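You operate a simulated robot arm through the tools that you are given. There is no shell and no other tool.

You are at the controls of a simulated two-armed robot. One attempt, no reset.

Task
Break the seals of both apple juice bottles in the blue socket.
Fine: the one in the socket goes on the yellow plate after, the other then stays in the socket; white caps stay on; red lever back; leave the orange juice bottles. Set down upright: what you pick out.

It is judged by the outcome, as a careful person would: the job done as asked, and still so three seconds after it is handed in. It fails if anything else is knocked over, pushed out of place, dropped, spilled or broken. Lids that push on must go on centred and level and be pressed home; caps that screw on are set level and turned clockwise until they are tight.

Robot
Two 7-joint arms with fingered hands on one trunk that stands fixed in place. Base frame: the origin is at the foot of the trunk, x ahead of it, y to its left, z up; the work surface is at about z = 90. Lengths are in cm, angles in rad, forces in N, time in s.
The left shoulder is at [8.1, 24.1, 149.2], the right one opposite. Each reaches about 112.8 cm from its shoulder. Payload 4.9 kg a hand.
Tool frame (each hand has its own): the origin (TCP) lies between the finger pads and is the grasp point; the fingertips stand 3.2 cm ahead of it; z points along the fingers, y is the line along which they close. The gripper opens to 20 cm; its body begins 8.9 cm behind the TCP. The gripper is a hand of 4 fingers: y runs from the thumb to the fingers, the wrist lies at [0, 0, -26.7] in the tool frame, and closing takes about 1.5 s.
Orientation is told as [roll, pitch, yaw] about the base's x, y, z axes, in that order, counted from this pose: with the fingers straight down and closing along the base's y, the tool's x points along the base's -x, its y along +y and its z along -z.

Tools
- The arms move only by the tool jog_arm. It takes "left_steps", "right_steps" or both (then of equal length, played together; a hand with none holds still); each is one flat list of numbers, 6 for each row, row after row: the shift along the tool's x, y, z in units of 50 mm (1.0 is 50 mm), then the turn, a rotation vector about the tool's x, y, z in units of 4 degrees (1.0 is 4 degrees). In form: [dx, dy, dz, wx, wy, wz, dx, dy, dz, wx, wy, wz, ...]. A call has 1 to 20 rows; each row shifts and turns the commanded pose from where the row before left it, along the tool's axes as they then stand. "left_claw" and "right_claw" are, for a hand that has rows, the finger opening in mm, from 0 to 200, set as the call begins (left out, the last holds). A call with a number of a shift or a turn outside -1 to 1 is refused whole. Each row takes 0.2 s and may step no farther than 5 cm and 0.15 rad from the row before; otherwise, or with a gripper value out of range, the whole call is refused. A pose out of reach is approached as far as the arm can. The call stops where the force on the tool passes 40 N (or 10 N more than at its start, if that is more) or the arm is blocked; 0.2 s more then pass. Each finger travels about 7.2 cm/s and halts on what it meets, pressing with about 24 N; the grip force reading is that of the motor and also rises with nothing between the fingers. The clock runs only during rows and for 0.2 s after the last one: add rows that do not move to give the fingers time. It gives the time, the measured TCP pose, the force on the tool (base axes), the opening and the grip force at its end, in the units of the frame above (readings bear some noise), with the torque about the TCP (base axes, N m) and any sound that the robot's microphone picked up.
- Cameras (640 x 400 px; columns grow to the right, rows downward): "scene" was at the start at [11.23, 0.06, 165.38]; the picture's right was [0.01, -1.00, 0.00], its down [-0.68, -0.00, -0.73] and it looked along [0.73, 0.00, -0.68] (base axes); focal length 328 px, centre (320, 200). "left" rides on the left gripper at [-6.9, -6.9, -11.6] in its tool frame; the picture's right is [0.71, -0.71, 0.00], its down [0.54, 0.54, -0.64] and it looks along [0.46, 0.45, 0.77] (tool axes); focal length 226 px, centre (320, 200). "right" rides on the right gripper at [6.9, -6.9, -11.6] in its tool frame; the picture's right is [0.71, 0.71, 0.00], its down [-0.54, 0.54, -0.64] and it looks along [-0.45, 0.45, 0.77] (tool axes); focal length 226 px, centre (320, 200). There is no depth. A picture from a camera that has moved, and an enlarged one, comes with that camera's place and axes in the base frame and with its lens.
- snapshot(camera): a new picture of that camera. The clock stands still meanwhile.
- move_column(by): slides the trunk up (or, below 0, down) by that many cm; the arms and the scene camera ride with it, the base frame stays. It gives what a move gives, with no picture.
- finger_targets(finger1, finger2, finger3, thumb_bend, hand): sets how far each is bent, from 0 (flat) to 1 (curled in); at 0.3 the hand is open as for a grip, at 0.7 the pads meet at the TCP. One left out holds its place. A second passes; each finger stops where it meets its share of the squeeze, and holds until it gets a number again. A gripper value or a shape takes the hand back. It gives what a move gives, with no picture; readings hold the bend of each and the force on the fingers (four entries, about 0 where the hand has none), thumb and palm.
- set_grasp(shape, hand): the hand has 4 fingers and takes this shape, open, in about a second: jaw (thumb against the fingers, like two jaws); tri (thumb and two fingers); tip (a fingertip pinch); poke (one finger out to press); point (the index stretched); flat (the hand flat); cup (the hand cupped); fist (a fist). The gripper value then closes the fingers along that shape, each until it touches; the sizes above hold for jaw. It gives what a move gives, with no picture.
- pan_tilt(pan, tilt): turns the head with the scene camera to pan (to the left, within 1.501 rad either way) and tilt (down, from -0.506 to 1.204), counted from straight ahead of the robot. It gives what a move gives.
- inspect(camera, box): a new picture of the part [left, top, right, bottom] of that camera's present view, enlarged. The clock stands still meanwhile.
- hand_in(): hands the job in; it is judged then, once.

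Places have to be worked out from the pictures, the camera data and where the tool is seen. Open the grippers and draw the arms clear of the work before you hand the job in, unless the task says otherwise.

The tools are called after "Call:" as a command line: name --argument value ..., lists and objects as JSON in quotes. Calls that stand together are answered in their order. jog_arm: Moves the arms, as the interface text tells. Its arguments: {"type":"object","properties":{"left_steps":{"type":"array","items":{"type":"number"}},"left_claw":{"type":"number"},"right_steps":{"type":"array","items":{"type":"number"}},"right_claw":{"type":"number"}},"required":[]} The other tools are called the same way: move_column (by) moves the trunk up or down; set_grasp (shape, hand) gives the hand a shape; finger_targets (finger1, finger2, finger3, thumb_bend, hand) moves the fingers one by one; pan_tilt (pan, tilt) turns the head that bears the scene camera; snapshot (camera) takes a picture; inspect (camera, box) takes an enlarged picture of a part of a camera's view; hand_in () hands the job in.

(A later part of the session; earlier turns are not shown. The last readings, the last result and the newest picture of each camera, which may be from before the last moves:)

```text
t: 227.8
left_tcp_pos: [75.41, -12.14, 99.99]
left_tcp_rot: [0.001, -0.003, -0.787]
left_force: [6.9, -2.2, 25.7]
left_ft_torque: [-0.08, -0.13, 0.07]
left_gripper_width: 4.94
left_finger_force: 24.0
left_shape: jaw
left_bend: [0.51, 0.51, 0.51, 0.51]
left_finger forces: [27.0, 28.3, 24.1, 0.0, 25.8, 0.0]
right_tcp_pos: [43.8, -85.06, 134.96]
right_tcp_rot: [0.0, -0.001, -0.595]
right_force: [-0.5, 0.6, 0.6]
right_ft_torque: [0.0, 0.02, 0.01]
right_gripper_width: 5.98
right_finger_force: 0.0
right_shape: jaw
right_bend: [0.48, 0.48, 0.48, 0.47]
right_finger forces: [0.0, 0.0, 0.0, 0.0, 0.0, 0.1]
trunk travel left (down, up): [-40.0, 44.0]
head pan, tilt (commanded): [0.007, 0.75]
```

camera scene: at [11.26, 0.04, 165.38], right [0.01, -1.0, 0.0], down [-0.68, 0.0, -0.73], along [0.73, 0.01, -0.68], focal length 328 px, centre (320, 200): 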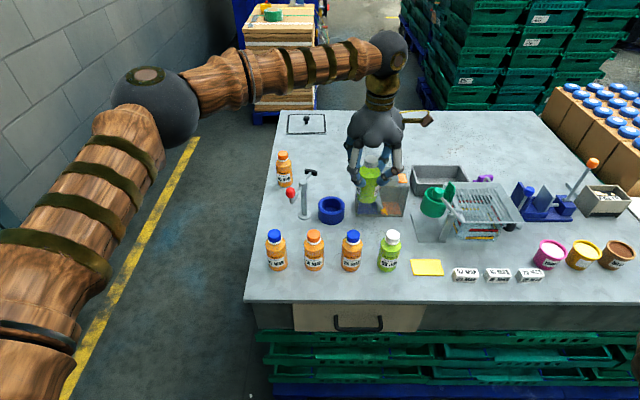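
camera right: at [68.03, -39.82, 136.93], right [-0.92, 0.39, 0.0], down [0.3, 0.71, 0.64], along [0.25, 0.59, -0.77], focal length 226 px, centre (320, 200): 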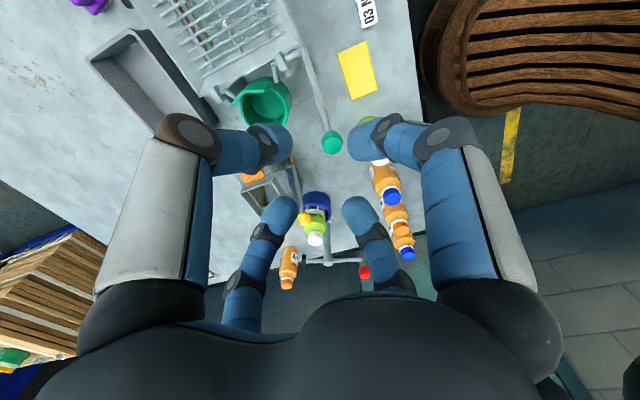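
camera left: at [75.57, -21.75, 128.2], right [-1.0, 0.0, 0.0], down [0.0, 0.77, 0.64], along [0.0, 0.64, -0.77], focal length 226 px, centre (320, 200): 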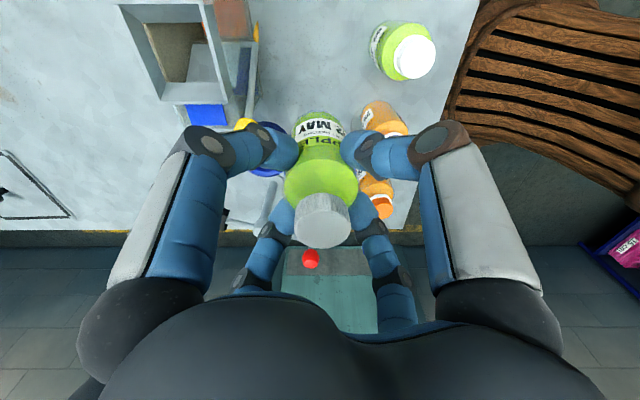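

It's standing and pressed a little more than needed. I'll ease up 2.5 mm to relieve the load, then open the fingers in small steps.

Call:
jog_arm --left_steps '[0, 0, -0.02, 0, 0, 0, 0, 0, -0.02, 0, 0, 0, 0, 0, -0.008, 0, 0, 0]'

Call:
jog_arm --left_steps '[0, 0, 0, 0, 0, 0, 0, 0, 0, 0, 0, 0]' --left_claw 49

Call:
jog_arm --left_steps '[0, 0, 0, 0, 0, 0, 0, 0, 0, 0, 0, 0]' --left_claw 51

Call:
jog_arm --left_steps '[0, 0, 0, 0, 0, 0, 0, 0, 0, 0, 0, 0]' --left_claw 54

Call:
jog_arm --left_steps '[0, 0, 0, 0, 0, 0, 0, 0, 0, 0, 0, 0]' --left_claw 66

Call:
inspect --camera "left" --box '[220, 60, 420, 260]'

Call:
inspect --camera "scene" --box '[340, 170, 410, 245]'

```text
t: 228.6
left_tcp_pos: [75.25, -11.98, 99.94]
left_tcp_rot: [-0.001, 0.0, -0.79]
left_force: [3.1, -3.8, 19.1]
left_ft_torque: [-0.09, -0.03, -0.02]
left_gripper_width: 4.96
left_finger_force: 23.8
left_shape: jaw
left_bend: [0.51, 0.51, 0.51, 0.51]
left_finger forces: [26.4, 26.4, 23.9, 0.0, 26.5, 0.1]
right_tcp_pos: [43.92, -85.19, 134.94]
right_tcp_rot: [0.0, -0.001, -0.596]
right_force: [0.7, 0.4, 0.5]
right_ft_torque: [0.0, -0.03, 0.03]
right_gripper_width: 5.98
right_finger_force: 0.0
right_shape: jaw
right_bend: [0.48, 0.48, 0.48, 0.47]
right_finger forces: [0.0, 0.0, 0.1, 0.0, 0.0, 0.0]
trunk travel left (down, up): [-40.0, 44.0]
head pan, tilt (commanded): [0.007, 0.75]
```

```text
t: 229.2
left_tcp_pos: [75.27, -11.88, 99.67]
left_tcp_rot: [-0.001, 0.004, -0.791]
left_force: [-1.7, 0.1, 2.1]
left_ft_torque: [-0.02, 0.04, 0.01]
left_gripper_width: 5.0
left_finger_force: 0.0
left_shape: jaw
left_bend: [0.51, 0.51, 0.51, 0.5]
left_finger forces: [1.3, 1.3, 1.2, 0.0, 1.7, 0.0]
right_tcp_pos: [44.18, -85.05, 134.9]
right_tcp_rot: [-0.002, -0.001, -0.594]
right_force: [-0.4, 0.1, 0.3]
right_ft_torque: [-0.03, 0.03, -0.02]
right_gripper_width: 5.97
right_finger_force: 0.1
right_shape: jaw
right_bend: [0.48, 0.48, 0.48, 0.47]
right_finger forces: [0.0, 0.0, 0.1, 0.0, 0.0, 0.0]
trunk travel left (down, up): [-40.0, 44.0]
head pan, tilt (commanded): [0.007, 0.75]
```

```text
t: 229.8
left_tcp_pos: [75.48, -11.98, 99.83]
left_tcp_rot: [-0.001, 0.001, -0.79]
left_force: [-0.3, -0.1, -1.8]
left_ft_torque: [-0.01, 0.03, 0.02]
left_gripper_width: 5.1
left_finger_force: 0.1
left_shape: jaw
left_bend: [0.5, 0.5, 0.51, 0.49]
left_finger forces: [0.7, 0.8, 0.4, 0.0, 0.7, 0.0]
right_tcp_pos: [44.15, -85.06, 134.85]
right_tcp_rot: [0.0, 0.0, -0.595]
right_force: [0.5, -0.1, 0.0]
right_ft_torque: [-0.02, 0.01, -0.01]
right_gripper_width: 6.04
right_finger_force: 0.1
right_shape: jaw
right_bend: [0.48, 0.48, 0.48, 0.47]
right_finger forces: [0.0, 0.1, 0.0, 0.1, 0.1, 0.0]
trunk travel left (down, up): [-40.0, 44.0]
head pan, tilt (commanded): [0.007, 0.75]
```

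```text
t: 230.4
left_tcp_pos: [75.42, -12.13, 99.88]
left_tcp_rot: [0.0, 0.0, -0.789]
left_force: [-0.7, -0.1, 1.0]
left_ft_torque: [0.03, -0.01, -0.02]
left_gripper_width: 5.37
left_finger_force: 0.0
left_shape: jaw
left_bend: [0.5, 0.5, 0.5, 0.49]
left_finger forces: [0.1, 0.3, 0.1, 0.1, 0.0, 0.0]
right_tcp_pos: [44.13, -85.05, 134.81]
right_tcp_rot: [0.001, -0.001, -0.595]
right_force: [0.7, -0.2, 0.5]
right_ft_torque: [0.01, -0.03, 0.0]
right_gripper_width: 5.99
right_finger_force: 0.1
right_shape: jaw
right_bend: [0.48, 0.48, 0.48, 0.47]
right_finger forces: [0.0, 0.0, 0.0, 0.0, 0.1, 0.0]
trunk travel left (down, up): [-40.0, 44.0]
head pan, tilt (commanded): [0.007, 0.75]
```

```text
t: 231.0
left_tcp_pos: [75.25, -11.96, 99.92]
left_tcp_rot: [0.002, 0.0, -0.788]
left_force: [0.4, 0.1, 0.9]
left_ft_torque: [0.01, -0.03, -0.04]
left_gripper_width: 6.53
left_finger_force: 0.0
left_shape: jaw
left_bend: [0.46, 0.46, 0.46, 0.45]
left_finger forces: [0.0, 0.0, 0.0, 0.0, 0.0, 0.0]
right_tcp_pos: [44.17, -85.04, 134.98]
right_tcp_rot: [0.0, -0.001, -0.595]
right_force: [-0.2, 0.0, 0.6]
right_ft_torque: [0.03, 0.01, -0.01]
right_gripper_width: 6.0
right_finger_force: 0.2
right_shape: jaw
right_bend: [0.48, 0.48, 0.48, 0.47]
right_finger forces: [0.0, 0.0, 0.0, 0.0, 0.0, 0.0]
trunk travel left (down, up): [-40.0, 44.0]
head pan, tilt (commanded): [0.007, 0.75]
```

```text
2.00 times, centred on (320, 160) of left
camera zoom: at [75.5, -21.78, 111.54], right [-1.0, 0.0, 0.0], down [0.0, 0.77, 0.64], along [0.0, 0.64, -0.77], focal length 452 px, centre (320, 280)
```

zoom: 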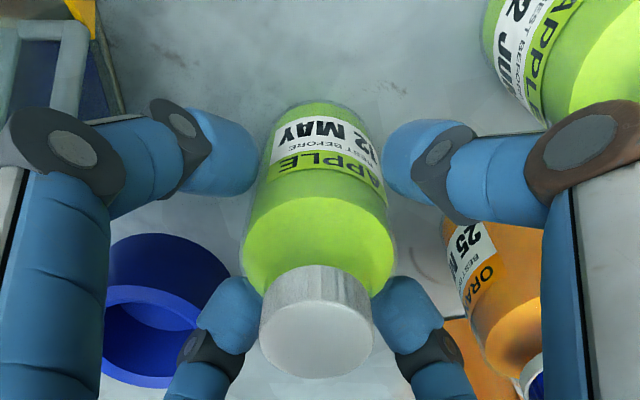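

```text
5.33 times, centred on (375, 208) of scene
camera zoom: at [11.24, 0.04, 165.38], right [0.01, -1.0, 0.0], down [-0.68, 0.0, -0.73], along [0.73, 0.01, -0.68], focal length 1751 px, centre (27, 160)
```

zoom: 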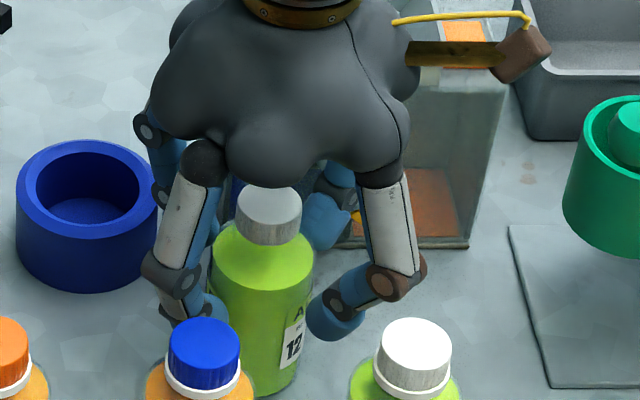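

The bottle stands upright on its own with the cap on. I'll rise straight up clear of it.

Call:
jog_arm --left_steps '[0, 0, -0.1, 0, 0, 0, 0, 0, -0.2, 0, 0, 0, 0, 0, -0.4, 0, 0, 0, 0, 0, -0.6, 0, 0, 0, 0, 0, -0.8, 0, 0, 0, 0, 0, -0.8, 0, 0, 0, 0, 0, -0.5, 0, 0, 0]'

Call:
inspect --camera "left" --box '[240, 40, 400, 180]'

Call:
inspect --camera "scene" --box '[340, 170, 410, 245]'

```text
t: 232.6
left_tcp_pos: [75.68, -12.1, 116.96]
left_tcp_rot: [0.0, -0.001, -0.788]
left_force: [-0.5, -1.0, 0.3]
left_ft_torque: [-0.02, 0.0, 0.01]
left_gripper_width: 6.56
left_finger_force: 0.0
left_shape: jaw
left_bend: [0.46, 0.46, 0.46, 0.45]
left_finger forces: [0.0, 0.1, 0.0, 0.1, 0.0, 0.1]
right_tcp_pos: [43.97, -85.09, 134.88]
right_tcp_rot: [0.0, 0.0, -0.597]
right_force: [0.1, -0.1, 0.2]
right_ft_torque: [0.0, -0.06, 0.04]
right_gripper_width: 5.98
right_finger_force: 0.0
right_shape: jaw
right_bend: [0.48, 0.48, 0.48, 0.47]
right_finger forces: [0.0, 0.0, 0.0, 0.0, 0.0, 0.1]
trunk travel left (down, up): [-40.0, 44.0]
head pan, tilt (commanded): [0.007, 0.75]
```

```text
2.86 times, centred on (320, 110) of left
camera zoom: at [75.89, -21.9, 128.62], right [-1.0, 0.0, 0.0], down [0.0, 0.77, 0.64], along [0.0, 0.64, -0.77], focal length 646 px, centre (320, 457)
```

zoom: 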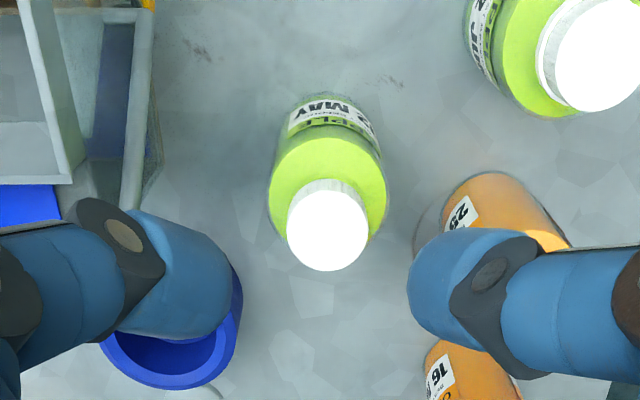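

```text
5.33 times, centred on (375, 208) of scene
camera zoom: at [11.17, 0.04, 165.38], right [0.01, -1.0, 0.0], down [-0.68, 0.0, -0.73], along [0.73, 0.01, -0.68], focal length 1751 px, centre (27, 160)
```

zoom: 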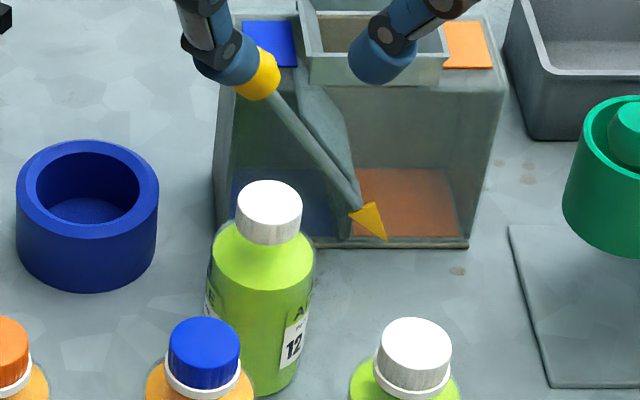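

The bottle stands steady with its cap on. Next I'll lean the hand 20° (palm toward +y) while up here, so that after turning, it can lean toward the robot at the plate and stay clear of the green knob.

Call:
jog_arm --left_steps '[0, 0, 0, 0.706, -0.708, 0, 0, 0, 0, 0.706, -0.708, 0, 0, 0, 0, 0.706, -0.708, 0, 0, 0, 0, 0.706, -0.708, 0, 0, 0, 0, 0.706, -0.708, 0]'

Call:
snapshot --camera "scene"

Call:
snapshot --camera "left"

```text
t: 233.8
left_tcp_pos: [75.53, -12.0, 117.09]
left_tcp_rot: [-0.252, -0.244, -0.754]
left_force: [0.2, 0.0, -0.4]
left_ft_torque: [0.02, -0.01, -0.03]
left_gripper_width: 6.6
left_finger_force: 0.0
left_shape: jaw
left_bend: [0.46, 0.46, 0.46, 0.45]
left_finger forces: [0.1, 0.1, 0.1, 0.0, 0.0, 0.0]
right_tcp_pos: [44.04, -84.91, 134.94]
right_tcp_rot: [-0.002, -0.001, -0.596]
right_force: [-0.2, -0.2, -0.3]
right_ft_torque: [-0.06, -0.01, -0.01]
right_gripper_width: 6.02
right_finger_force: 0.1
right_shape: jaw
right_bend: [0.48, 0.48, 0.48, 0.47]
right_finger forces: [0.0, 0.0, 0.1, 0.0, 0.0, 0.0]
trunk travel left (down, up): [-40.0, 44.0]
head pan, tilt (commanded): [0.007, 0.75]
```

```text
taken
camera scene: at [11.24, 0.18, 165.38], right [0.01, -1.0, 0.0], down [-0.68, -0.01, -0.73], along [0.73, 0.0, -0.68], focal length 328 px, centre (320, 200)
```

scene: 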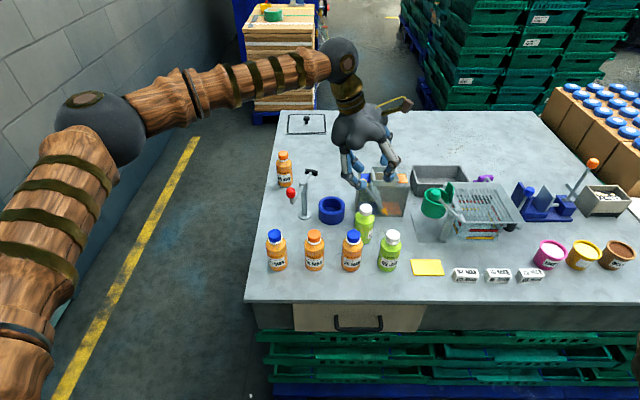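

```text
taken
camera left: at [75.66, -17.15, 131.29], right [-1.0, 0.0, 0.0], down [0.0, 0.94, 0.34], along [0.0, 0.34, -0.94], focal length 226 px, centre (320, 200)
```

left: 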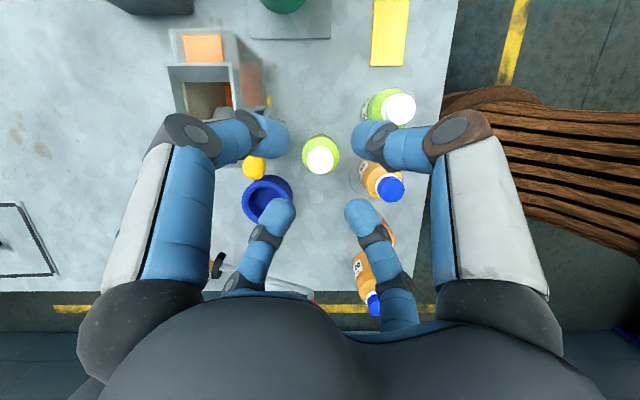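

The hand now leans as intended. I'll move so the fingertip ring is centred over the bottle axis and lower to just above the cap for a check.

Call:
jog_arm --left_steps '[0.117, 0.105, 0.33, 0, 0, 0, 0.117, 0.105, 0.33, 0, 0, 0, 0.117, 0.105, 0.33, 0, 0, 0, 0.117, 0.105, 0.33, 0, 0, 0, 0.117, 0.105, 0.33, 0, 0, 0, 0, 0, 0, 0, 0, 0]'

Call:
inspect --camera "left" --box '[220, 80, 420, 240]'

Call:
inspect --camera "scene" --box '[310, 140, 430, 260]'

```text
t: 235.2
left_tcp_pos: [75.18, -11.09, 107.79]
left_tcp_rot: [-0.251, -0.246, -0.758]
left_force: [-0.2, 0.1, 0.9]
left_ft_torque: [0.02, 0.01, 0.0]
left_gripper_width: 6.56
left_finger_force: 0.1
left_shape: jaw
left_bend: [0.46, 0.46, 0.46, 0.45]
left_finger forces: [0.0, 0.0, 0.0, 0.1, 0.1, 0.0]
right_tcp_pos: [43.95, -85.06, 134.87]
right_tcp_rot: [0.001, 0.001, -0.595]
right_force: [0.1, 0.8, 0.2]
right_ft_torque: [-0.02, 0.02, -0.02]
right_gripper_width: 6.01
right_finger_force: 0.1
right_shape: jaw
right_bend: [0.48, 0.48, 0.48, 0.47]
right_finger forces: [0.1, 0.0, 0.0, 0.0, 0.1, 0.1]
trunk travel left (down, up): [-40.0, 44.0]
head pan, tilt (commanded): [0.007, 0.75]
```

```text
2.50 times, centred on (320, 160) of left
camera zoom: at [75.29, -16.29, 122.03], right [-1.0, 0.0, 0.0], down [0.0, 0.94, 0.34], along [0.0, 0.34, -0.94], focal length 565 px, centre (320, 300)
```

zoom: 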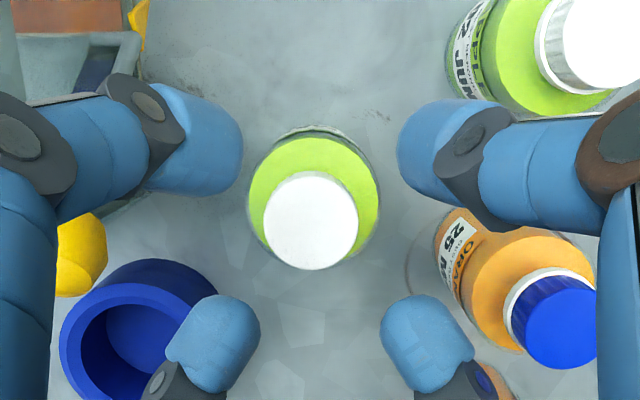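

```text
3.33 times, centred on (370, 200) of scene
camera zoom: at [11.2, 0.02, 165.38], right [0.01, -1.0, 0.0], down [-0.68, 0.0, -0.73], along [0.73, 0.01, -0.68], focal length 1094 px, centre (153, 200)
```

zoom: 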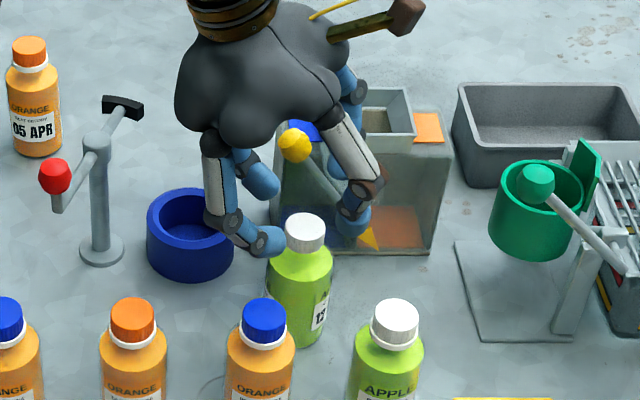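

From above the bottle axis is about 3 mm to +x of the fingertip ring. I'll correct that and descend 5 cm vertically.

Call:
jog_arm --left_steps '[-0.042, 0.043, 0, 0, 0, 0, 0.0606, 0.0603, 0.235, 0, 0, 0, 0.0606, 0.0603, 0.235, 0, 0, 0, 0.0606, 0.0603, 0.235, 0, 0, 0, 0.0606, 0.0603, 0.235, 0, 0, 0, 0, 0, 0, 0, 0, 0]'

Call:
inspect --camera "left" --box '[220, 80, 420, 240]'

Call:
inspect --camera "scene" --box '[320, 150, 420, 250]'

```text
t: 236.6
left_tcp_pos: [75.39, -11.16, 102.69]
left_tcp_rot: [-0.253, -0.245, -0.757]
left_force: [0.5, -0.4, 0.9]
left_ft_torque: [-0.02, 0.01, -0.01]
left_gripper_width: 6.54
left_finger_force: 0.1
left_shape: jaw
left_bend: [0.46, 0.46, 0.46, 0.45]
left_finger forces: [0.1, 0.0, 0.0, 0.0, 0.1, 0.1]
right_tcp_pos: [44.11, -84.98, 134.87]
right_tcp_rot: [0.0, 0.001, -0.595]
right_force: [-0.3, 0.3, 0.0]
right_ft_torque: [-0.02, 0.01, -0.03]
right_gripper_width: 6.01
right_finger_force: 0.0
right_shape: jaw
right_bend: [0.48, 0.48, 0.48, 0.47]
right_finger forces: [0.0, 0.0, 0.0, 0.0, 0.0, 0.0]
trunk travel left (down, up): [-40.0, 44.0]
head pan, tilt (commanded): [0.007, 0.75]
```

```text
2.50 times, centred on (320, 160) of left
camera zoom: at [75.49, -16.41, 117.0], right [-1.0, 0.0, 0.0], down [0.0, 0.94, 0.34], along [0.0, 0.34, -0.94], focal length 565 px, centre (320, 300)
```

zoom: 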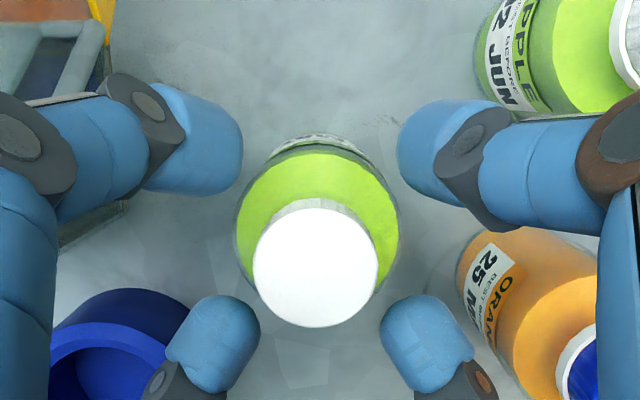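

```text
4.00 times, centred on (370, 200) of scene
camera zoom: at [11.22, 0.05, 165.38], right [0.01, -1.0, 0.0], down [-0.68, 0.0, -0.73], along [0.73, 0.01, -0.68], focal length 1313 px, centre (120, 200)
```

zoom: 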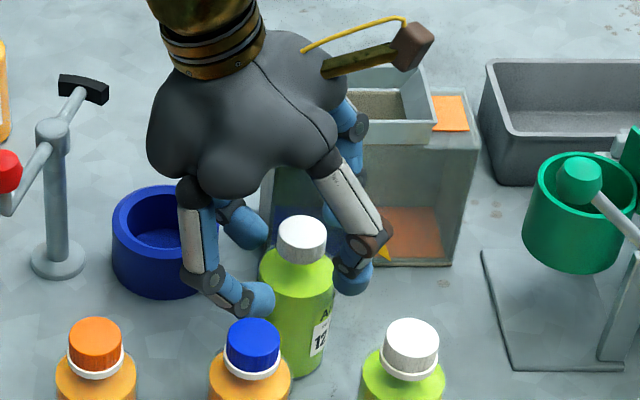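

Well centred now. I'll descend the rest of the way to the body's mid-height (z of about 97.9).

Call:
jog_arm --left_steps '[0.058, 0.058, 0.2255, 0, 0, 0, 0.058, 0.058, 0.2255, 0, 0, 0, 0.058, 0.058, 0.2255, 0, 0, 0, 0.058, 0.058, 0.2255, 0, 0, 0, 0, 0, 0, 0, 0, 0]'

Call:
inspect --camera "left" --box '[200, 60, 440, 260]'

Call:
inspect --camera "scene" --box '[320, 160, 420, 250]'

```text
t: 237.8
left_tcp_pos: [75.49, -11.3, 97.96]
left_tcp_rot: [-0.251, -0.245, -0.758]
left_force: [0.1, -0.3, 0.9]
left_ft_torque: [0.02, -0.05, 0.02]
left_gripper_width: 6.55
left_finger_force: 0.1
left_shape: jaw
left_bend: [0.46, 0.46, 0.46, 0.45]
left_finger forces: [0.0, 0.0, 0.1, 0.0, 0.0, 0.0]
right_tcp_pos: [44.06, -85.08, 134.87]
right_tcp_rot: [0.0, 0.002, -0.595]
right_force: [-0.1, -0.2, -0.4]
right_ft_torque: [0.02, -0.03, -0.02]
right_gripper_width: 5.99
right_finger_force: 0.1
right_shape: jaw
right_bend: [0.48, 0.48, 0.48, 0.47]
right_finger forces: [0.0, 0.0, 0.0, 0.1, 0.1, 0.1]
trunk travel left (down, up): [-40.0, 44.0]
head pan, tilt (commanded): [0.007, 0.75]
```

```text
2.00 times, centred on (320, 160) of left
camera zoom: at [75.53, -16.53, 112.17], right [-1.0, 0.0, 0.0], down [0.0, 0.94, 0.34], along [0.0, 0.34, -0.94], focal length 452 px, centre (320, 280)
```

zoom: 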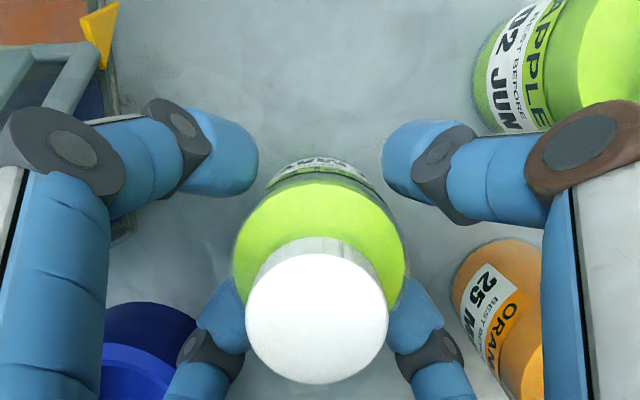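

```text
4.44 times, centred on (370, 205) of scene
camera zoom: at [11.22, 0.04, 165.38], right [0.01, -1.0, 0.0], down [-0.68, 0.0, -0.73], along [0.73, 0.01, -0.68], focal length 1459 px, centre (98, 178)
```

zoom: 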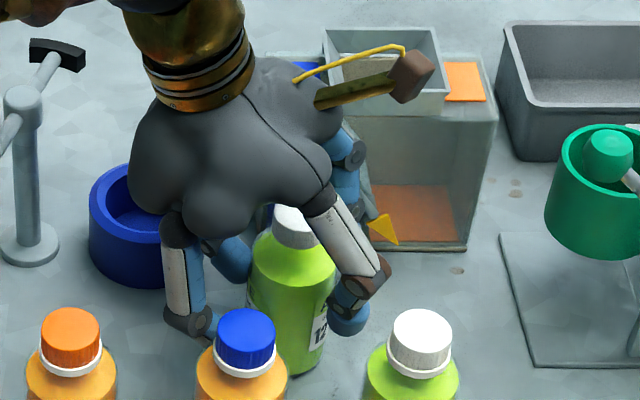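

Well centred in both directions. I'll close in small steps, watching each finger.

Call:
jog_arm --left_steps '[0, 0, 0, 0, 0, 0, 0, 0, 0, 0, 0, 0]' --left_claw 58

Call:
jog_arm --left_steps '[0, 0, 0, 0, 0, 0, 0, 0, 0, 0, 0, 0]' --left_claw 55

Call:
jog_arm --left_steps '[0, 0, 0, 0, 0, 0, 0, 0, 0, 0, 0, 0]' --left_claw 53

Call:
inspect --camera "left" --box '[200, 60, 440, 260]'

```text
t: 238.4
left_tcp_pos: [75.38, -11.29, 98.04]
left_tcp_rot: [-0.252, -0.245, -0.757]
left_force: [0.3, -1.4, -0.6]
left_ft_torque: [-0.03, -0.02, -0.01]
left_gripper_width: 5.82
left_finger_force: 0.0
left_shape: jaw
left_bend: [0.49, 0.49, 0.49, 0.47]
left_finger forces: [0.1, 0.0, 0.0, 0.1, 0.0, 0.0]
right_tcp_pos: [44.07, -85.05, 134.89]
right_tcp_rot: [0.001, 0.0, -0.594]
right_force: [-0.7, 0.3, -0.3]
right_ft_torque: [0.0, -0.02, 0.0]
right_gripper_width: 5.96
right_finger_force: 0.0
right_shape: jaw
right_bend: [0.48, 0.48, 0.48, 0.47]
right_finger forces: [0.0, 0.0, 0.0, 0.0, 0.0, 0.0]
trunk travel left (down, up): [-40.0, 44.0]
head pan, tilt (commanded): [0.007, 0.75]
```

```text
t: 239.0
left_tcp_pos: [75.53, -11.3, 97.97]
left_tcp_rot: [-0.252, -0.243, -0.759]
left_force: [0.2, -0.5, 0.3]
left_ft_torque: [0.03, 0.0, 0.01]
left_gripper_width: 5.56
left_finger_force: 0.0
left_shape: jaw
left_bend: [0.49, 0.49, 0.49, 0.48]
left_finger forces: [0.4, 0.5, 0.4, 0.0, 0.2, 0.0]
right_tcp_pos: [44.06, -85.1, 135.01]
right_tcp_rot: [0.0, -0.002, -0.594]
right_force: [-0.7, -0.1, 0.4]
right_ft_torque: [0.02, -0.02, 0.03]
right_gripper_width: 5.97
right_finger_force: 0.1
right_shape: jaw
right_bend: [0.48, 0.48, 0.48, 0.47]
right_finger forces: [0.0, 0.0, 0.0, 0.0, 0.1, 0.0]
trunk travel left (down, up): [-40.0, 44.0]
head pan, tilt (commanded): [0.007, 0.75]
```

```text
t: 239.6
left_tcp_pos: [75.5, -11.3, 97.8]
left_tcp_rot: [-0.25, -0.246, -0.758]
left_force: [0.0, 1.1, -0.8]
left_ft_torque: [0.1, 0.01, 0.05]
left_gripper_width: 5.15
left_finger_force: 23.6
left_shape: jaw
left_bend: [0.51, 0.5, 0.51, 0.5]
left_finger forces: [20.7, 21.1, 20.8, 0.0, 21.0, 0.1]
right_tcp_pos: [44.14, -85.12, 134.92]
right_tcp_rot: [0.0, 0.0, -0.595]
right_force: [-0.3, 0.5, 0.3]
right_ft_torque: [-0.03, 0.06, 0.03]
right_gripper_width: 5.98
right_finger_force: 0.1
right_shape: jaw
right_bend: [0.48, 0.48, 0.48, 0.47]
right_finger forces: [0.0, 0.0, 0.0, 0.1, 0.0, 0.0]
trunk travel left (down, up): [-40.0, 44.0]
head pan, tilt (commanded): [0.007, 0.75]
```

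```text
2.00 times, centred on (320, 160) of left
camera zoom: at [75.55, -16.5, 112.16], right [-1.0, 0.0, 0.0], down [0.0, 0.94, 0.34], along [0.0, 0.34, -0.94], focal length 452 px, centre (320, 280)
```

zoom: 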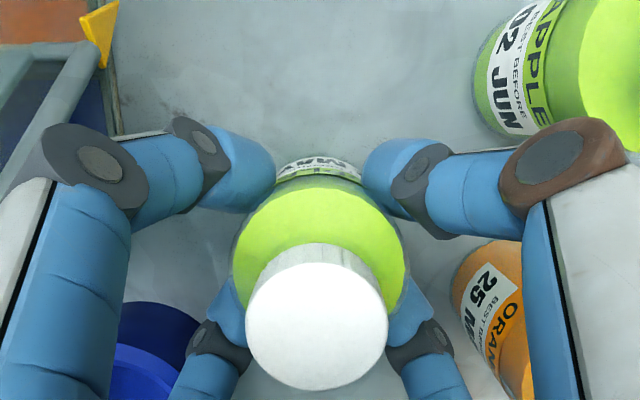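

An even grip, 21 N per finger, no net force, bottle upright. I'll lift 1 cm slowly and check it stays vertical.

Call:
jog_arm --left_steps '[-0.0049, -0.0048, -0.0188, 0, 0, 0, -0.0097, -0.0096, -0.0376, 0, 0, 0, -0.0146, -0.0145, -0.0564, 0, 0, 0, -0.0146, -0.0145, -0.0564, 0, 0, 0, -0.0146, -0.0145, -0.0564, 0, 0, 0, -0.0097, -0.0096, -0.0376, 0, 0, 0]' --left_claw 42

Call:
inspect --camera "left" --box '[200, 60, 440, 260]'

Call:
inspect --camera "scene" --box '[330, 170, 410, 250]'

```text
t: 241.0
left_tcp_pos: [75.51, -11.07, 99.4]
left_tcp_rot: [-0.252, -0.245, -0.757]
left_force: [0.3, -0.7, -2.1]
left_ft_torque: [0.07, -0.03, -0.02]
left_gripper_width: 5.05
left_finger_force: 24.2
left_shape: jaw
left_bend: [0.51, 0.5, 0.51, 0.5]
left_finger forces: [21.1, 20.7, 20.4, 0.0, 21.0, 0.0]
right_tcp_pos: [44.14, -85.04, 134.86]
right_tcp_rot: [0.0, 0.001, -0.595]
right_force: [-0.4, -0.1, 0.5]
right_ft_torque: [-0.01, -0.01, 0.02]
right_gripper_width: 5.99
right_finger_force: 0.0
right_shape: jaw
right_bend: [0.48, 0.48, 0.48, 0.47]
right_finger forces: [0.1, 0.0, 0.0, 0.0, 0.0, 0.0]
trunk travel left (down, up): [-40.0, 44.0]
head pan, tilt (commanded): [0.007, 0.75]
```

```text
2.00 times, centred on (320, 160) of left
camera zoom: at [75.56, -16.38, 113.62], right [-1.0, 0.0, 0.0], down [0.0, 0.94, 0.34], along [0.0, 0.34, -0.94], focal length 452 px, centre (320, 280)
```

zoom: 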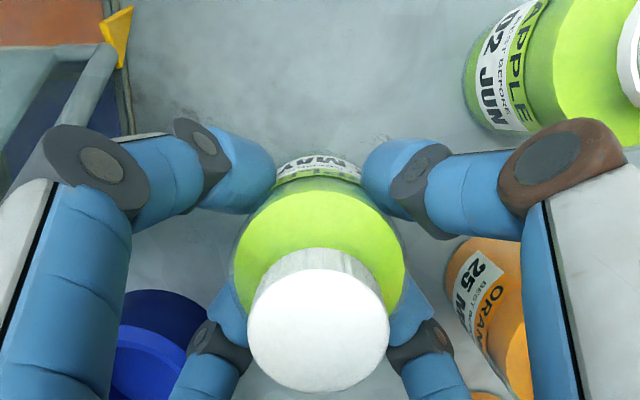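

```text
5.00 times, centred on (370, 210) of scene
camera zoom: at [11.26, 0.04, 165.38], right [0.01, -1.0, 0.0], down [-0.68, 0.0, -0.73], along [0.73, 0.01, -0.68], focal length 1641 px, centre (70, 150)
```

zoom: 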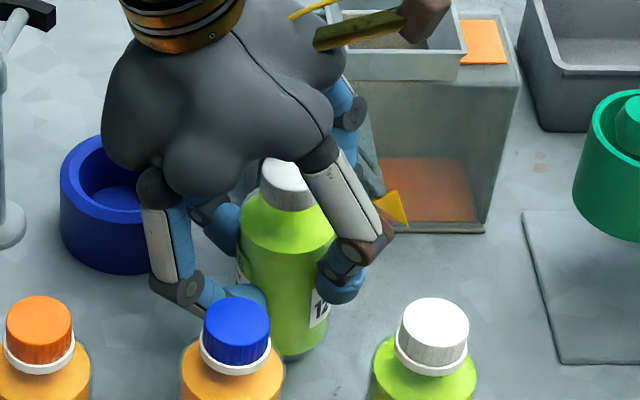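

The bottle hangs vertical and the cap is undisturbed. I'll lift on to carrying height.

Call:
jog_arm --left_steps '[-0.0097, -0.0096, -0.0376, 0, 0, 0, -0.0194, -0.0193, -0.0752, 0, 0, 0, -0.0291, -0.0289, -0.1128, 0, 0, 0, -0.0388, -0.0386, -0.1504, 0, 0, 0, -0.0485, -0.0482, -0.1879, 0, 0, 0, -0.0485, -0.0482, -0.1879, 0, 0, 0, -0.0485, -0.0482, -0.1879, 0, 0, 0, -0.0485, -0.0482, -0.1879, 0, 0, 0, -0.0485, -0.0482, -0.1879, 0, 0, 0, -0.0485, -0.0482, -0.1879, 0, 0, 0, -0.0485, -0.0482, -0.1879, 0, 0, 0, -0.0485, -0.0482, -0.1879, 0, 0, 0, -0.0485, -0.0482, -0.1879, 0, 0, 0, -0.0485, -0.0482, -0.1879, 0, 0, 0, -0.0485, -0.0482, -0.1879, 0, 0, 0, -0.0485, -0.0482, -0.1879, 0, 0, 0, -0.0485, -0.0482, -0.1879, 0, 0, 0, -0.0388, -0.0386, -0.1504, 0, 0, 0, -0.0243, -0.0241, -0.094, 0, 0, 0, -0.0097, -0.0096, -0.0376, 0, 0, 0]'

Call:
snapshot --camera "scene"

Call:
inspect --camera "left" --box '[200, 60, 440, 260]'

```text
t: 245.2
left_tcp_pos: [75.41, -10.96, 115.8]
left_tcp_rot: [-0.252, -0.246, -0.758]
left_force: [-0.2, 0.5, -1.7]
left_ft_torque: [0.02, -0.02, -0.01]
left_gripper_width: 5.06
left_finger_force: 23.7
left_shape: jaw
left_bend: [0.51, 0.5, 0.51, 0.5]
left_finger forces: [21.1, 20.8, 20.5, 0.1, 21.0, 0.0]
right_tcp_pos: [44.05, -85.17, 134.89]
right_tcp_rot: [0.0, 0.0, -0.595]
right_force: [0.8, -0.6, 0.2]
right_ft_torque: [0.02, -0.02, 0.0]
right_gripper_width: 5.99
right_finger_force: 0.0
right_shape: jaw
right_bend: [0.48, 0.48, 0.48, 0.47]
right_finger forces: [0.0, 0.0, 0.1, 0.0, 0.0, 0.0]
trunk travel left (down, up): [-40.0, 44.0]
head pan, tilt (commanded): [0.007, 0.75]
```

```text
taken
camera scene: at [11.25, 0.04, 165.38], right [0.01, -1.0, 0.0], down [-0.68, 0.0, -0.73], along [0.73, 0.01, -0.68], focal length 328 px, centre (320, 200)
```

scene: 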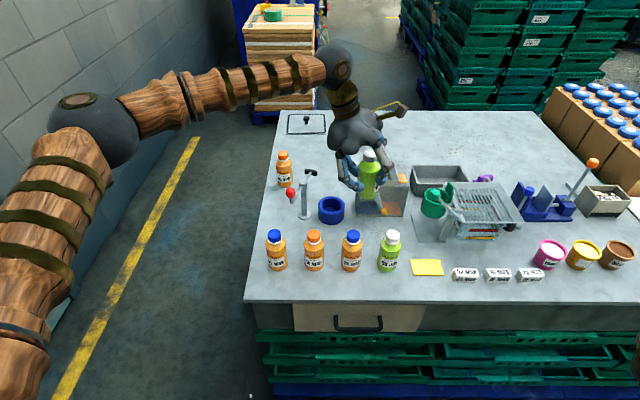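

```text
2.00 times, centred on (320, 160) of left
camera zoom: at [75.52, -16.29, 130.16], right [-1.0, 0.0, 0.0], down [0.0, 0.94, 0.34], along [0.0, 0.34, -0.94], focal length 452 px, centre (320, 280)
```

zoom: 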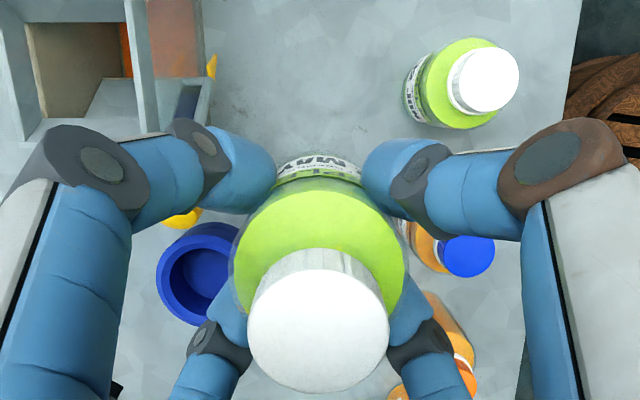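

Now I'll turn the hand about the vertical by +90°, keeping the bottle upright, so its lean is toward the robot.

Call:
jog_arm --left_steps '[0, 0, 0, -0.0728, -0.0724, -0.2819, 0, 0, 0, -0.1455, -0.1447, -0.5638, 0, 0, 0, -0.2183, -0.2171, -0.8457, 0, 0, 0, -0.2183, -0.2171, -0.8457, 0, 0, 0, -0.2183, -0.2171, -0.8457, 0, 0, 0, -0.2183, -0.2171, -0.8457, 0, 0, 0, -0.2183, -0.2171, -0.8457, 0, 0, 0, -0.2183, -0.2171, -0.8457, 0, 0, 0, -0.2183, -0.2171, -0.8457, 0, 0, 0, -0.2183, -0.2171, -0.8457, 0, 0, 0, -0.2183, -0.2171, -0.8457, 0, 0, 0, -0.2183, -0.2171, -0.8457, 0, 0, 0, -0.1455, -0.1447, -0.5638, 0, 0, 0, -0.0728, -0.0724, -0.2819]'

Call:
snapshot --camera "scene"

Call:
inspect --camera "left" --box '[200, 60, 440, 260]'

```text
t: 248.2
left_tcp_pos: [75.47, -11.16, 116.07]
left_tcp_rot: [-0.252, -0.244, -0.003]
left_force: [0.5, -0.4, -2.2]
left_ft_torque: [0.0, 0.01, 0.0]
left_gripper_width: 5.06
left_finger_force: 24.0
left_shape: jaw
left_bend: [0.51, 0.5, 0.51, 0.5]
left_finger forces: [21.1, 20.8, 20.4, 0.0, 21.0, 0.0]
right_tcp_pos: [44.19, -84.98, 134.91]
right_tcp_rot: [0.0, 0.001, -0.596]
right_force: [0.3, 0.0, 0.2]
right_ft_torque: [0.01, -0.01, 0.0]
right_gripper_width: 6.0
right_finger_force: 0.0
right_shape: jaw
right_bend: [0.48, 0.48, 0.48, 0.47]
right_finger forces: [0.0, 0.0, 0.0, 0.0, 0.0, 0.0]
trunk travel left (down, up): [-40.0, 44.0]
head pan, tilt (commanded): [0.007, 0.75]
```

```text
taken
camera scene: at [11.25, 0.04, 165.38], right [0.01, -1.0, 0.0], down [-0.68, 0.0, -0.73], along [0.73, 0.01, -0.68], focal length 328 px, centre (320, 200)
```

scene: 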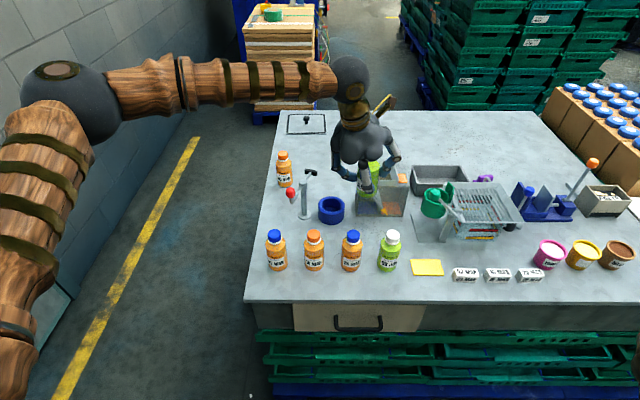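

```text
2.00 times, centred on (320, 160) of left
camera zoom: at [79.13, -14.96, 130.19], right [-0.73, -0.68, 0.0], down [-0.64, 0.69, 0.34], along [-0.23, 0.25, -0.94], focal length 452 px, centre (320, 280)
```

zoom: 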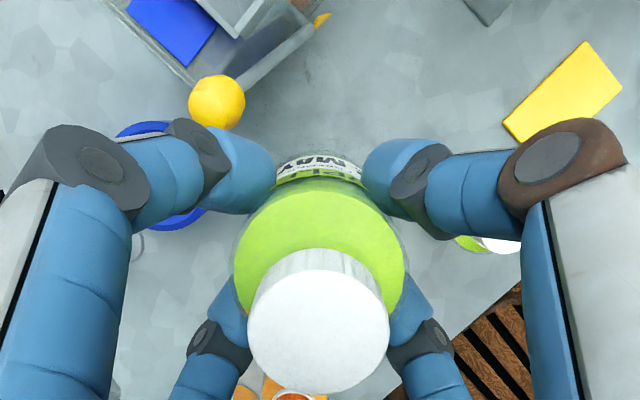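

Halfway round and the bottle is steady. I'll continue the turn by another 47°.

Call:
jog_arm --left_steps '[0, 0, 0, -0.0728, -0.0724, -0.2819, 0, 0, 0, -0.1455, -0.1447, -0.5638, 0, 0, 0, -0.2183, -0.2171, -0.8457, 0, 0, 0, -0.2183, -0.2171, -0.8457, 0, 0, 0, -0.2183, -0.2171, -0.8457, 0, 0, 0, -0.2183, -0.2171, -0.8457, 0, 0, 0, -0.2183, -0.2171, -0.8457, 0, 0, 0, -0.2183, -0.2171, -0.8457, 0, 0, 0, -0.2183, -0.2171, -0.8457, 0, 0, 0, -0.2183, -0.2171, -0.8457, 0, 0, 0, -0.2183, -0.2171, -0.8457, 0, 0, 0, -0.2183, -0.2171, -0.8457, 0, 0, 0, -0.2183, -0.2171, -0.8457, 0, 0, 0, -0.1455, -0.1447, -0.5638, 0, 0, 0, -0.0728, -0.0724, -0.2819]'

Call:
snapshot --camera "scene"

Call:
inspect --camera "left" --box '[200, 60, 440, 260]'

```text
t: 251.4
left_tcp_pos: [75.41, -11.13, 115.91]
left_tcp_rot: [-0.252, -0.245, 0.813]
left_force: [-0.2, -0.6, -2.5]
left_ft_torque: [-0.03, 0.05, 0.03]
left_gripper_width: 5.04
left_finger_force: 24.6
left_shape: jaw
left_bend: [0.51, 0.5, 0.51, 0.5]
left_finger forces: [21.1, 20.6, 20.4, 0.1, 21.0, 0.0]
right_tcp_pos: [44.15, -85.16, 134.85]
right_tcp_rot: [0.0, -0.001, -0.596]
right_force: [-0.8, -0.2, -0.5]
right_ft_torque: [0.01, 0.01, -0.01]
right_gripper_width: 6.01
right_finger_force: 0.1
right_shape: jaw
right_bend: [0.48, 0.48, 0.48, 0.47]
right_finger forces: [0.1, 0.1, 0.0, 0.0, 0.1, 0.1]
trunk travel left (down, up): [-40.0, 44.0]
head pan, tilt (commanded): [0.007, 0.75]
```

```text
taken
camera scene: at [11.26, 0.03, 165.38], right [0.01, -1.0, 0.0], down [-0.68, 0.0, -0.73], along [0.73, 0.01, -0.68], focal length 328 px, centre (320, 200)
```

scene: 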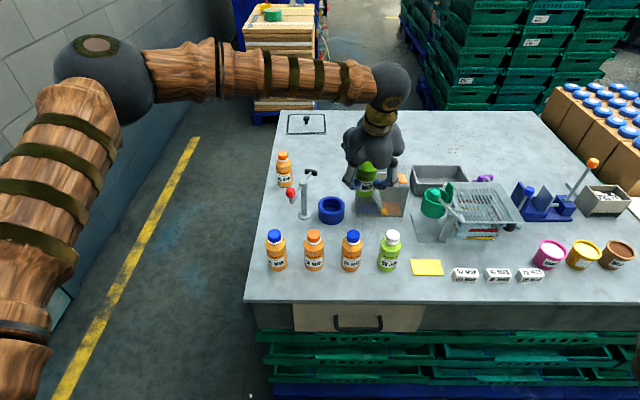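

```text
2.00 times, centred on (320, 160) of left
camera zoom: at [80.76, -11.16, 130.19], right [0.0, -1.0, 0.0], down [-0.94, 0.0, 0.34], along [-0.34, 0.0, -0.94], focal length 452 px, centre (320, 280)
```

zoom: 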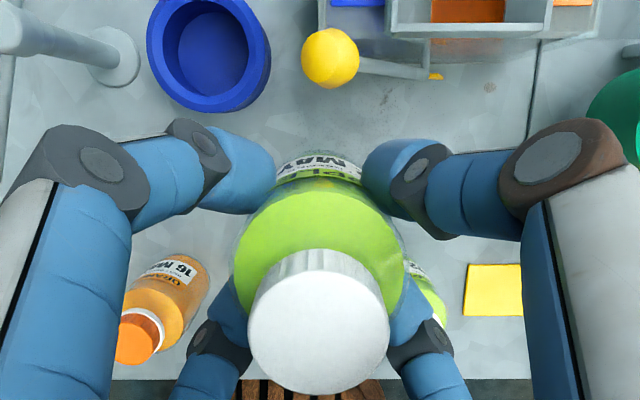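

The hand now leans toward the robot. I'll lift another 6.5 cm so the base clears the crank knob, then carry over to above the plate (bottle axis aimed at about (64.8, -30.1)).

Call:
jog_arm --left_steps '[-0.0146, -0.0145, -0.0564, 0, 0, 0, -0.0291, -0.0289, -0.1128, 0, 0, 0, -0.0437, -0.0434, -0.1691, 0, 0, 0, -0.0485, -0.0482, -0.1879, 0, 0, 0, -0.0485, -0.0482, -0.1879, 0, 0, 0, -0.0485, -0.0482, -0.1879, 0, 0, 0, -0.0485, -0.0482, -0.1879, 0, 0, 0, -0.0243, -0.0241, -0.094, 0, 0, 0, -0.0097, -0.0096, -0.0376, 0, 0, 0]'

Call:
jog_arm --left_steps '[0.057, -0.0156, -0.0107, 0, 0, 0, 0.114, -0.0312, -0.0214, 0, 0, 0, 0.171, -0.0469, -0.0321, 0, 0, 0, 0.228, -0.0625, -0.0428, 0, 0, 0, 0.266, -0.0729, -0.0499, 0, 0, 0, 0.266, -0.0729, -0.0499, 0, 0, 0, 0.266, -0.0729, -0.0499, 0, 0, 0, 0.266, -0.0729, -0.0499, 0, 0, 0, 0.266, -0.0729, -0.0499, 0, 0, 0, 0.266, -0.0729, -0.0499, 0, 0, 0, 0.266, -0.0729, -0.0499, 0, 0, 0, 0.266, -0.0729, -0.0499, 0, 0, 0, 0.266, -0.0729, -0.0499, 0, 0, 0, 0.266, -0.0729, -0.0499, 0, 0, 0, 0.266, -0.0729, -0.0499, 0, 0, 0, 0.247, -0.0677, -0.0463, 0, 0, 0, 0.19, -0.0521, -0.0356, 0, 0, 0, 0.152, -0.0417, -0.0285, 0, 0, 0, 0.095, -0.026, -0.0178, 0, 0, 0, 0.038, -0.0104, -0.0071, 0, 0, 0]'

Call:
snapshot --camera "scene"

Call:
snapshot --camera "left"

Call:
inspect --camera "left" --box '[200, 0, 440, 180]'

```text
t: 253.4
left_tcp_pos: [75.55, -11.16, 122.59]
left_tcp_rot: [-0.251, -0.244, 0.813]
left_force: [-0.4, 0.5, -2.5]
left_ft_torque: [0.03, 0.03, 0.0]
left_gripper_width: 5.04
left_finger_force: 24.3
left_shape: jaw
left_bend: [0.51, 0.5, 0.51, 0.5]
left_finger forces: [21.1, 20.8, 20.5, 0.0, 21.0, 0.0]
right_tcp_pos: [44.16, -85.03, 134.86]
right_tcp_rot: [0.001, 0.001, -0.594]
right_force: [-0.7, 0.0, 0.5]
right_ft_torque: [-0.02, -0.02, 0.03]
right_gripper_width: 5.99
right_finger_force: 0.0
right_shape: jaw
right_bend: [0.48, 0.48, 0.48, 0.47]
right_finger forces: [0.0, 0.0, 0.1, 0.0, 0.1, 0.0]
trunk travel left (down, up): [-40.0, 44.0]
head pan, tilt (commanded): [0.007, 0.75]
```

```text
t: 257.6
left_tcp_pos: [63.92, -30.03, 122.46]
left_tcp_rot: [-0.251, -0.244, 0.813]
left_force: [0.1, 0.6, -1.1]
left_ft_torque: [0.01, 0.02, -0.02]
left_gripper_width: 5.05
left_finger_force: 24.0
left_shape: jaw
left_bend: [0.51, 0.5, 0.51, 0.5]
left_finger forces: [21.1, 20.8, 20.5, 0.0, 21.0, 0.0]
right_tcp_pos: [44.16, -85.09, 134.91]
right_tcp_rot: [0.001, -0.001, -0.594]
right_force: [0.0, 0.1, -0.7]
right_ft_torque: [0.02, -0.01, 0.0]
right_gripper_width: 6.01
right_finger_force: 0.0
right_shape: jaw
right_bend: [0.48, 0.48, 0.48, 0.47]
right_finger forces: [0.0, 0.1, 0.0, 0.0, 0.0, 0.1]
trunk travel left (down, up): [-40.0, 44.0]
head pan, tilt (commanded): [0.007, 0.75]
```

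```text
taken
camera scene: at [11.25, 0.04, 165.38], right [0.01, -1.0, 0.0], down [-0.68, 0.0, -0.73], along [0.73, 0.01, -0.68], focal length 328 px, centre (320, 200)
```

scene: 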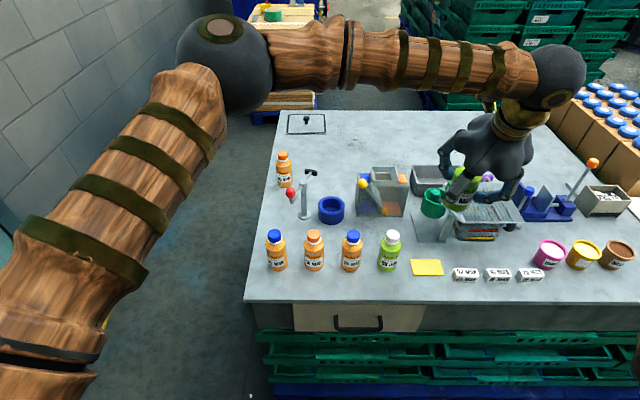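

```text
taken
camera left: at [69.16, -30.11, 136.64], right [0.0, -1.0, 0.0], down [-0.94, 0.0, 0.34], along [-0.34, 0.0, -0.94], focal length 226 px, centre (320, 200)
```

left: 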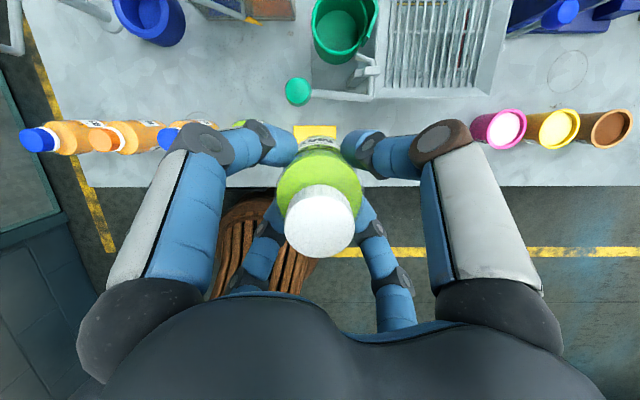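

```text
2.22 times, centred on (320, 90) of left
camera zoom: at [69.16, -30.11, 136.64], right [0.0, -1.0, 0.0], down [-0.94, 0.0, 0.34], along [-0.34, 0.0, -0.94], focal length 502 px, centre (320, 444)
```

zoom: 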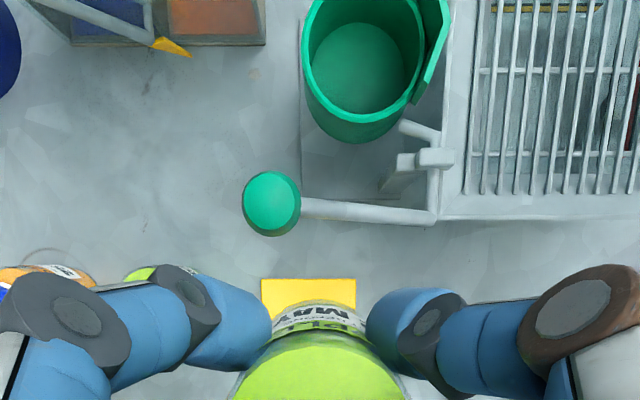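

This top view shows the knob at about (71.5, -28.0) and the plate spanning y -33.3 to -25.0. The bottle sits over it with clearance from the knob. I'll lower 12 cm slowly and check.

Call:
jog_arm --left_steps '[0.0146, 0.0145, 0.0564, 0, 0, 0, 0.0291, 0.0289, 0.1128, 0, 0, 0, 0.0437, 0.0434, 0.1691, 0, 0, 0, 0.0582, 0.0578, 0.2255, 0, 0, 0, 0.0582, 0.0578, 0.2255, 0, 0, 0, 0.0582, 0.0578, 0.2255, 0, 0, 0, 0.0582, 0.0578, 0.2255, 0, 0, 0, 0.0582, 0.0578, 0.2255, 0, 0, 0, 0.0582, 0.0578, 0.2255, 0, 0, 0, 0.0582, 0.0578, 0.2255, 0, 0, 0, 0.0437, 0.0434, 0.1691, 0, 0, 0, 0.0291, 0.0289, 0.1128, 0, 0, 0, 0.0146, 0.0145, 0.0564, 0, 0, 0]'

Call:
snapshot --camera "left"

Call:
inspect --camera "scene" --box '[390, 150, 530, 280]'

```text
t: 260.4
left_tcp_pos: [63.69, -30.08, 110.42]
left_tcp_rot: [-0.252, -0.245, 0.813]
left_force: [0.1, 0.2, -2.2]
left_ft_torque: [-0.01, 0.0, 0.0]
left_gripper_width: 5.03
left_finger_force: 24.2
left_shape: jaw
left_bend: [0.51, 0.5, 0.51, 0.5]
left_finger forces: [21.2, 20.7, 20.5, 0.0, 21.0, 0.0]
right_tcp_pos: [44.23, -85.09, 134.76]
right_tcp_rot: [0.001, 0.001, -0.595]
right_force: [0.3, 0.2, 0.4]
right_ft_torque: [0.02, 0.02, -0.02]
right_gripper_width: 5.98
right_finger_force: 0.1
right_shape: jaw
right_bend: [0.48, 0.48, 0.48, 0.47]
right_finger forces: [0.0, 0.1, 0.0, 0.0, 0.0, 0.1]
trunk travel left (down, up): [-40.0, 44.0]
head pan, tilt (commanded): [0.007, 0.75]
```

```text
taken
camera left: at [69.1, -30.2, 124.69], right [0.0, -1.0, 0.0], down [-0.94, 0.0, 0.34], along [-0.34, 0.0, -0.94], focal length 226 px, centre (320, 200)
```

left: 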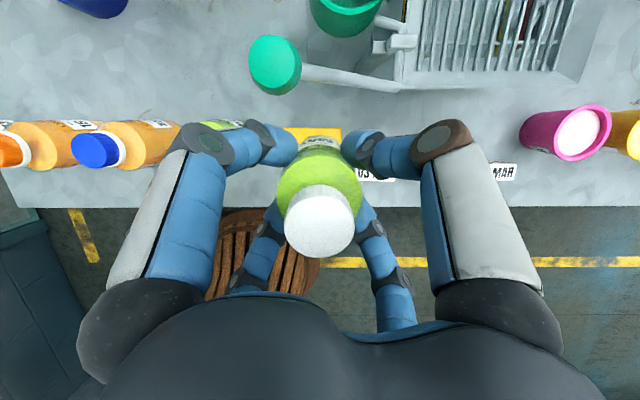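

```text
3.08 times, centred on (460, 215) of scene
camera zoom: at [11.26, 0.02, 165.38], right [0.01, -1.0, 0.0], down [-0.68, 0.0, -0.73], along [0.73, 0.01, -0.68], focal length 1010 px, centre (-111, 154)
```

zoom: 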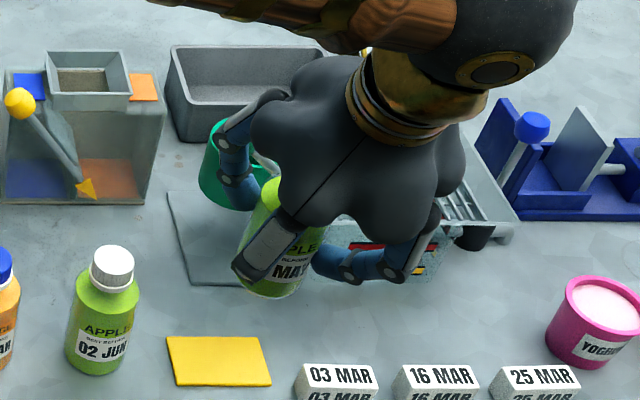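

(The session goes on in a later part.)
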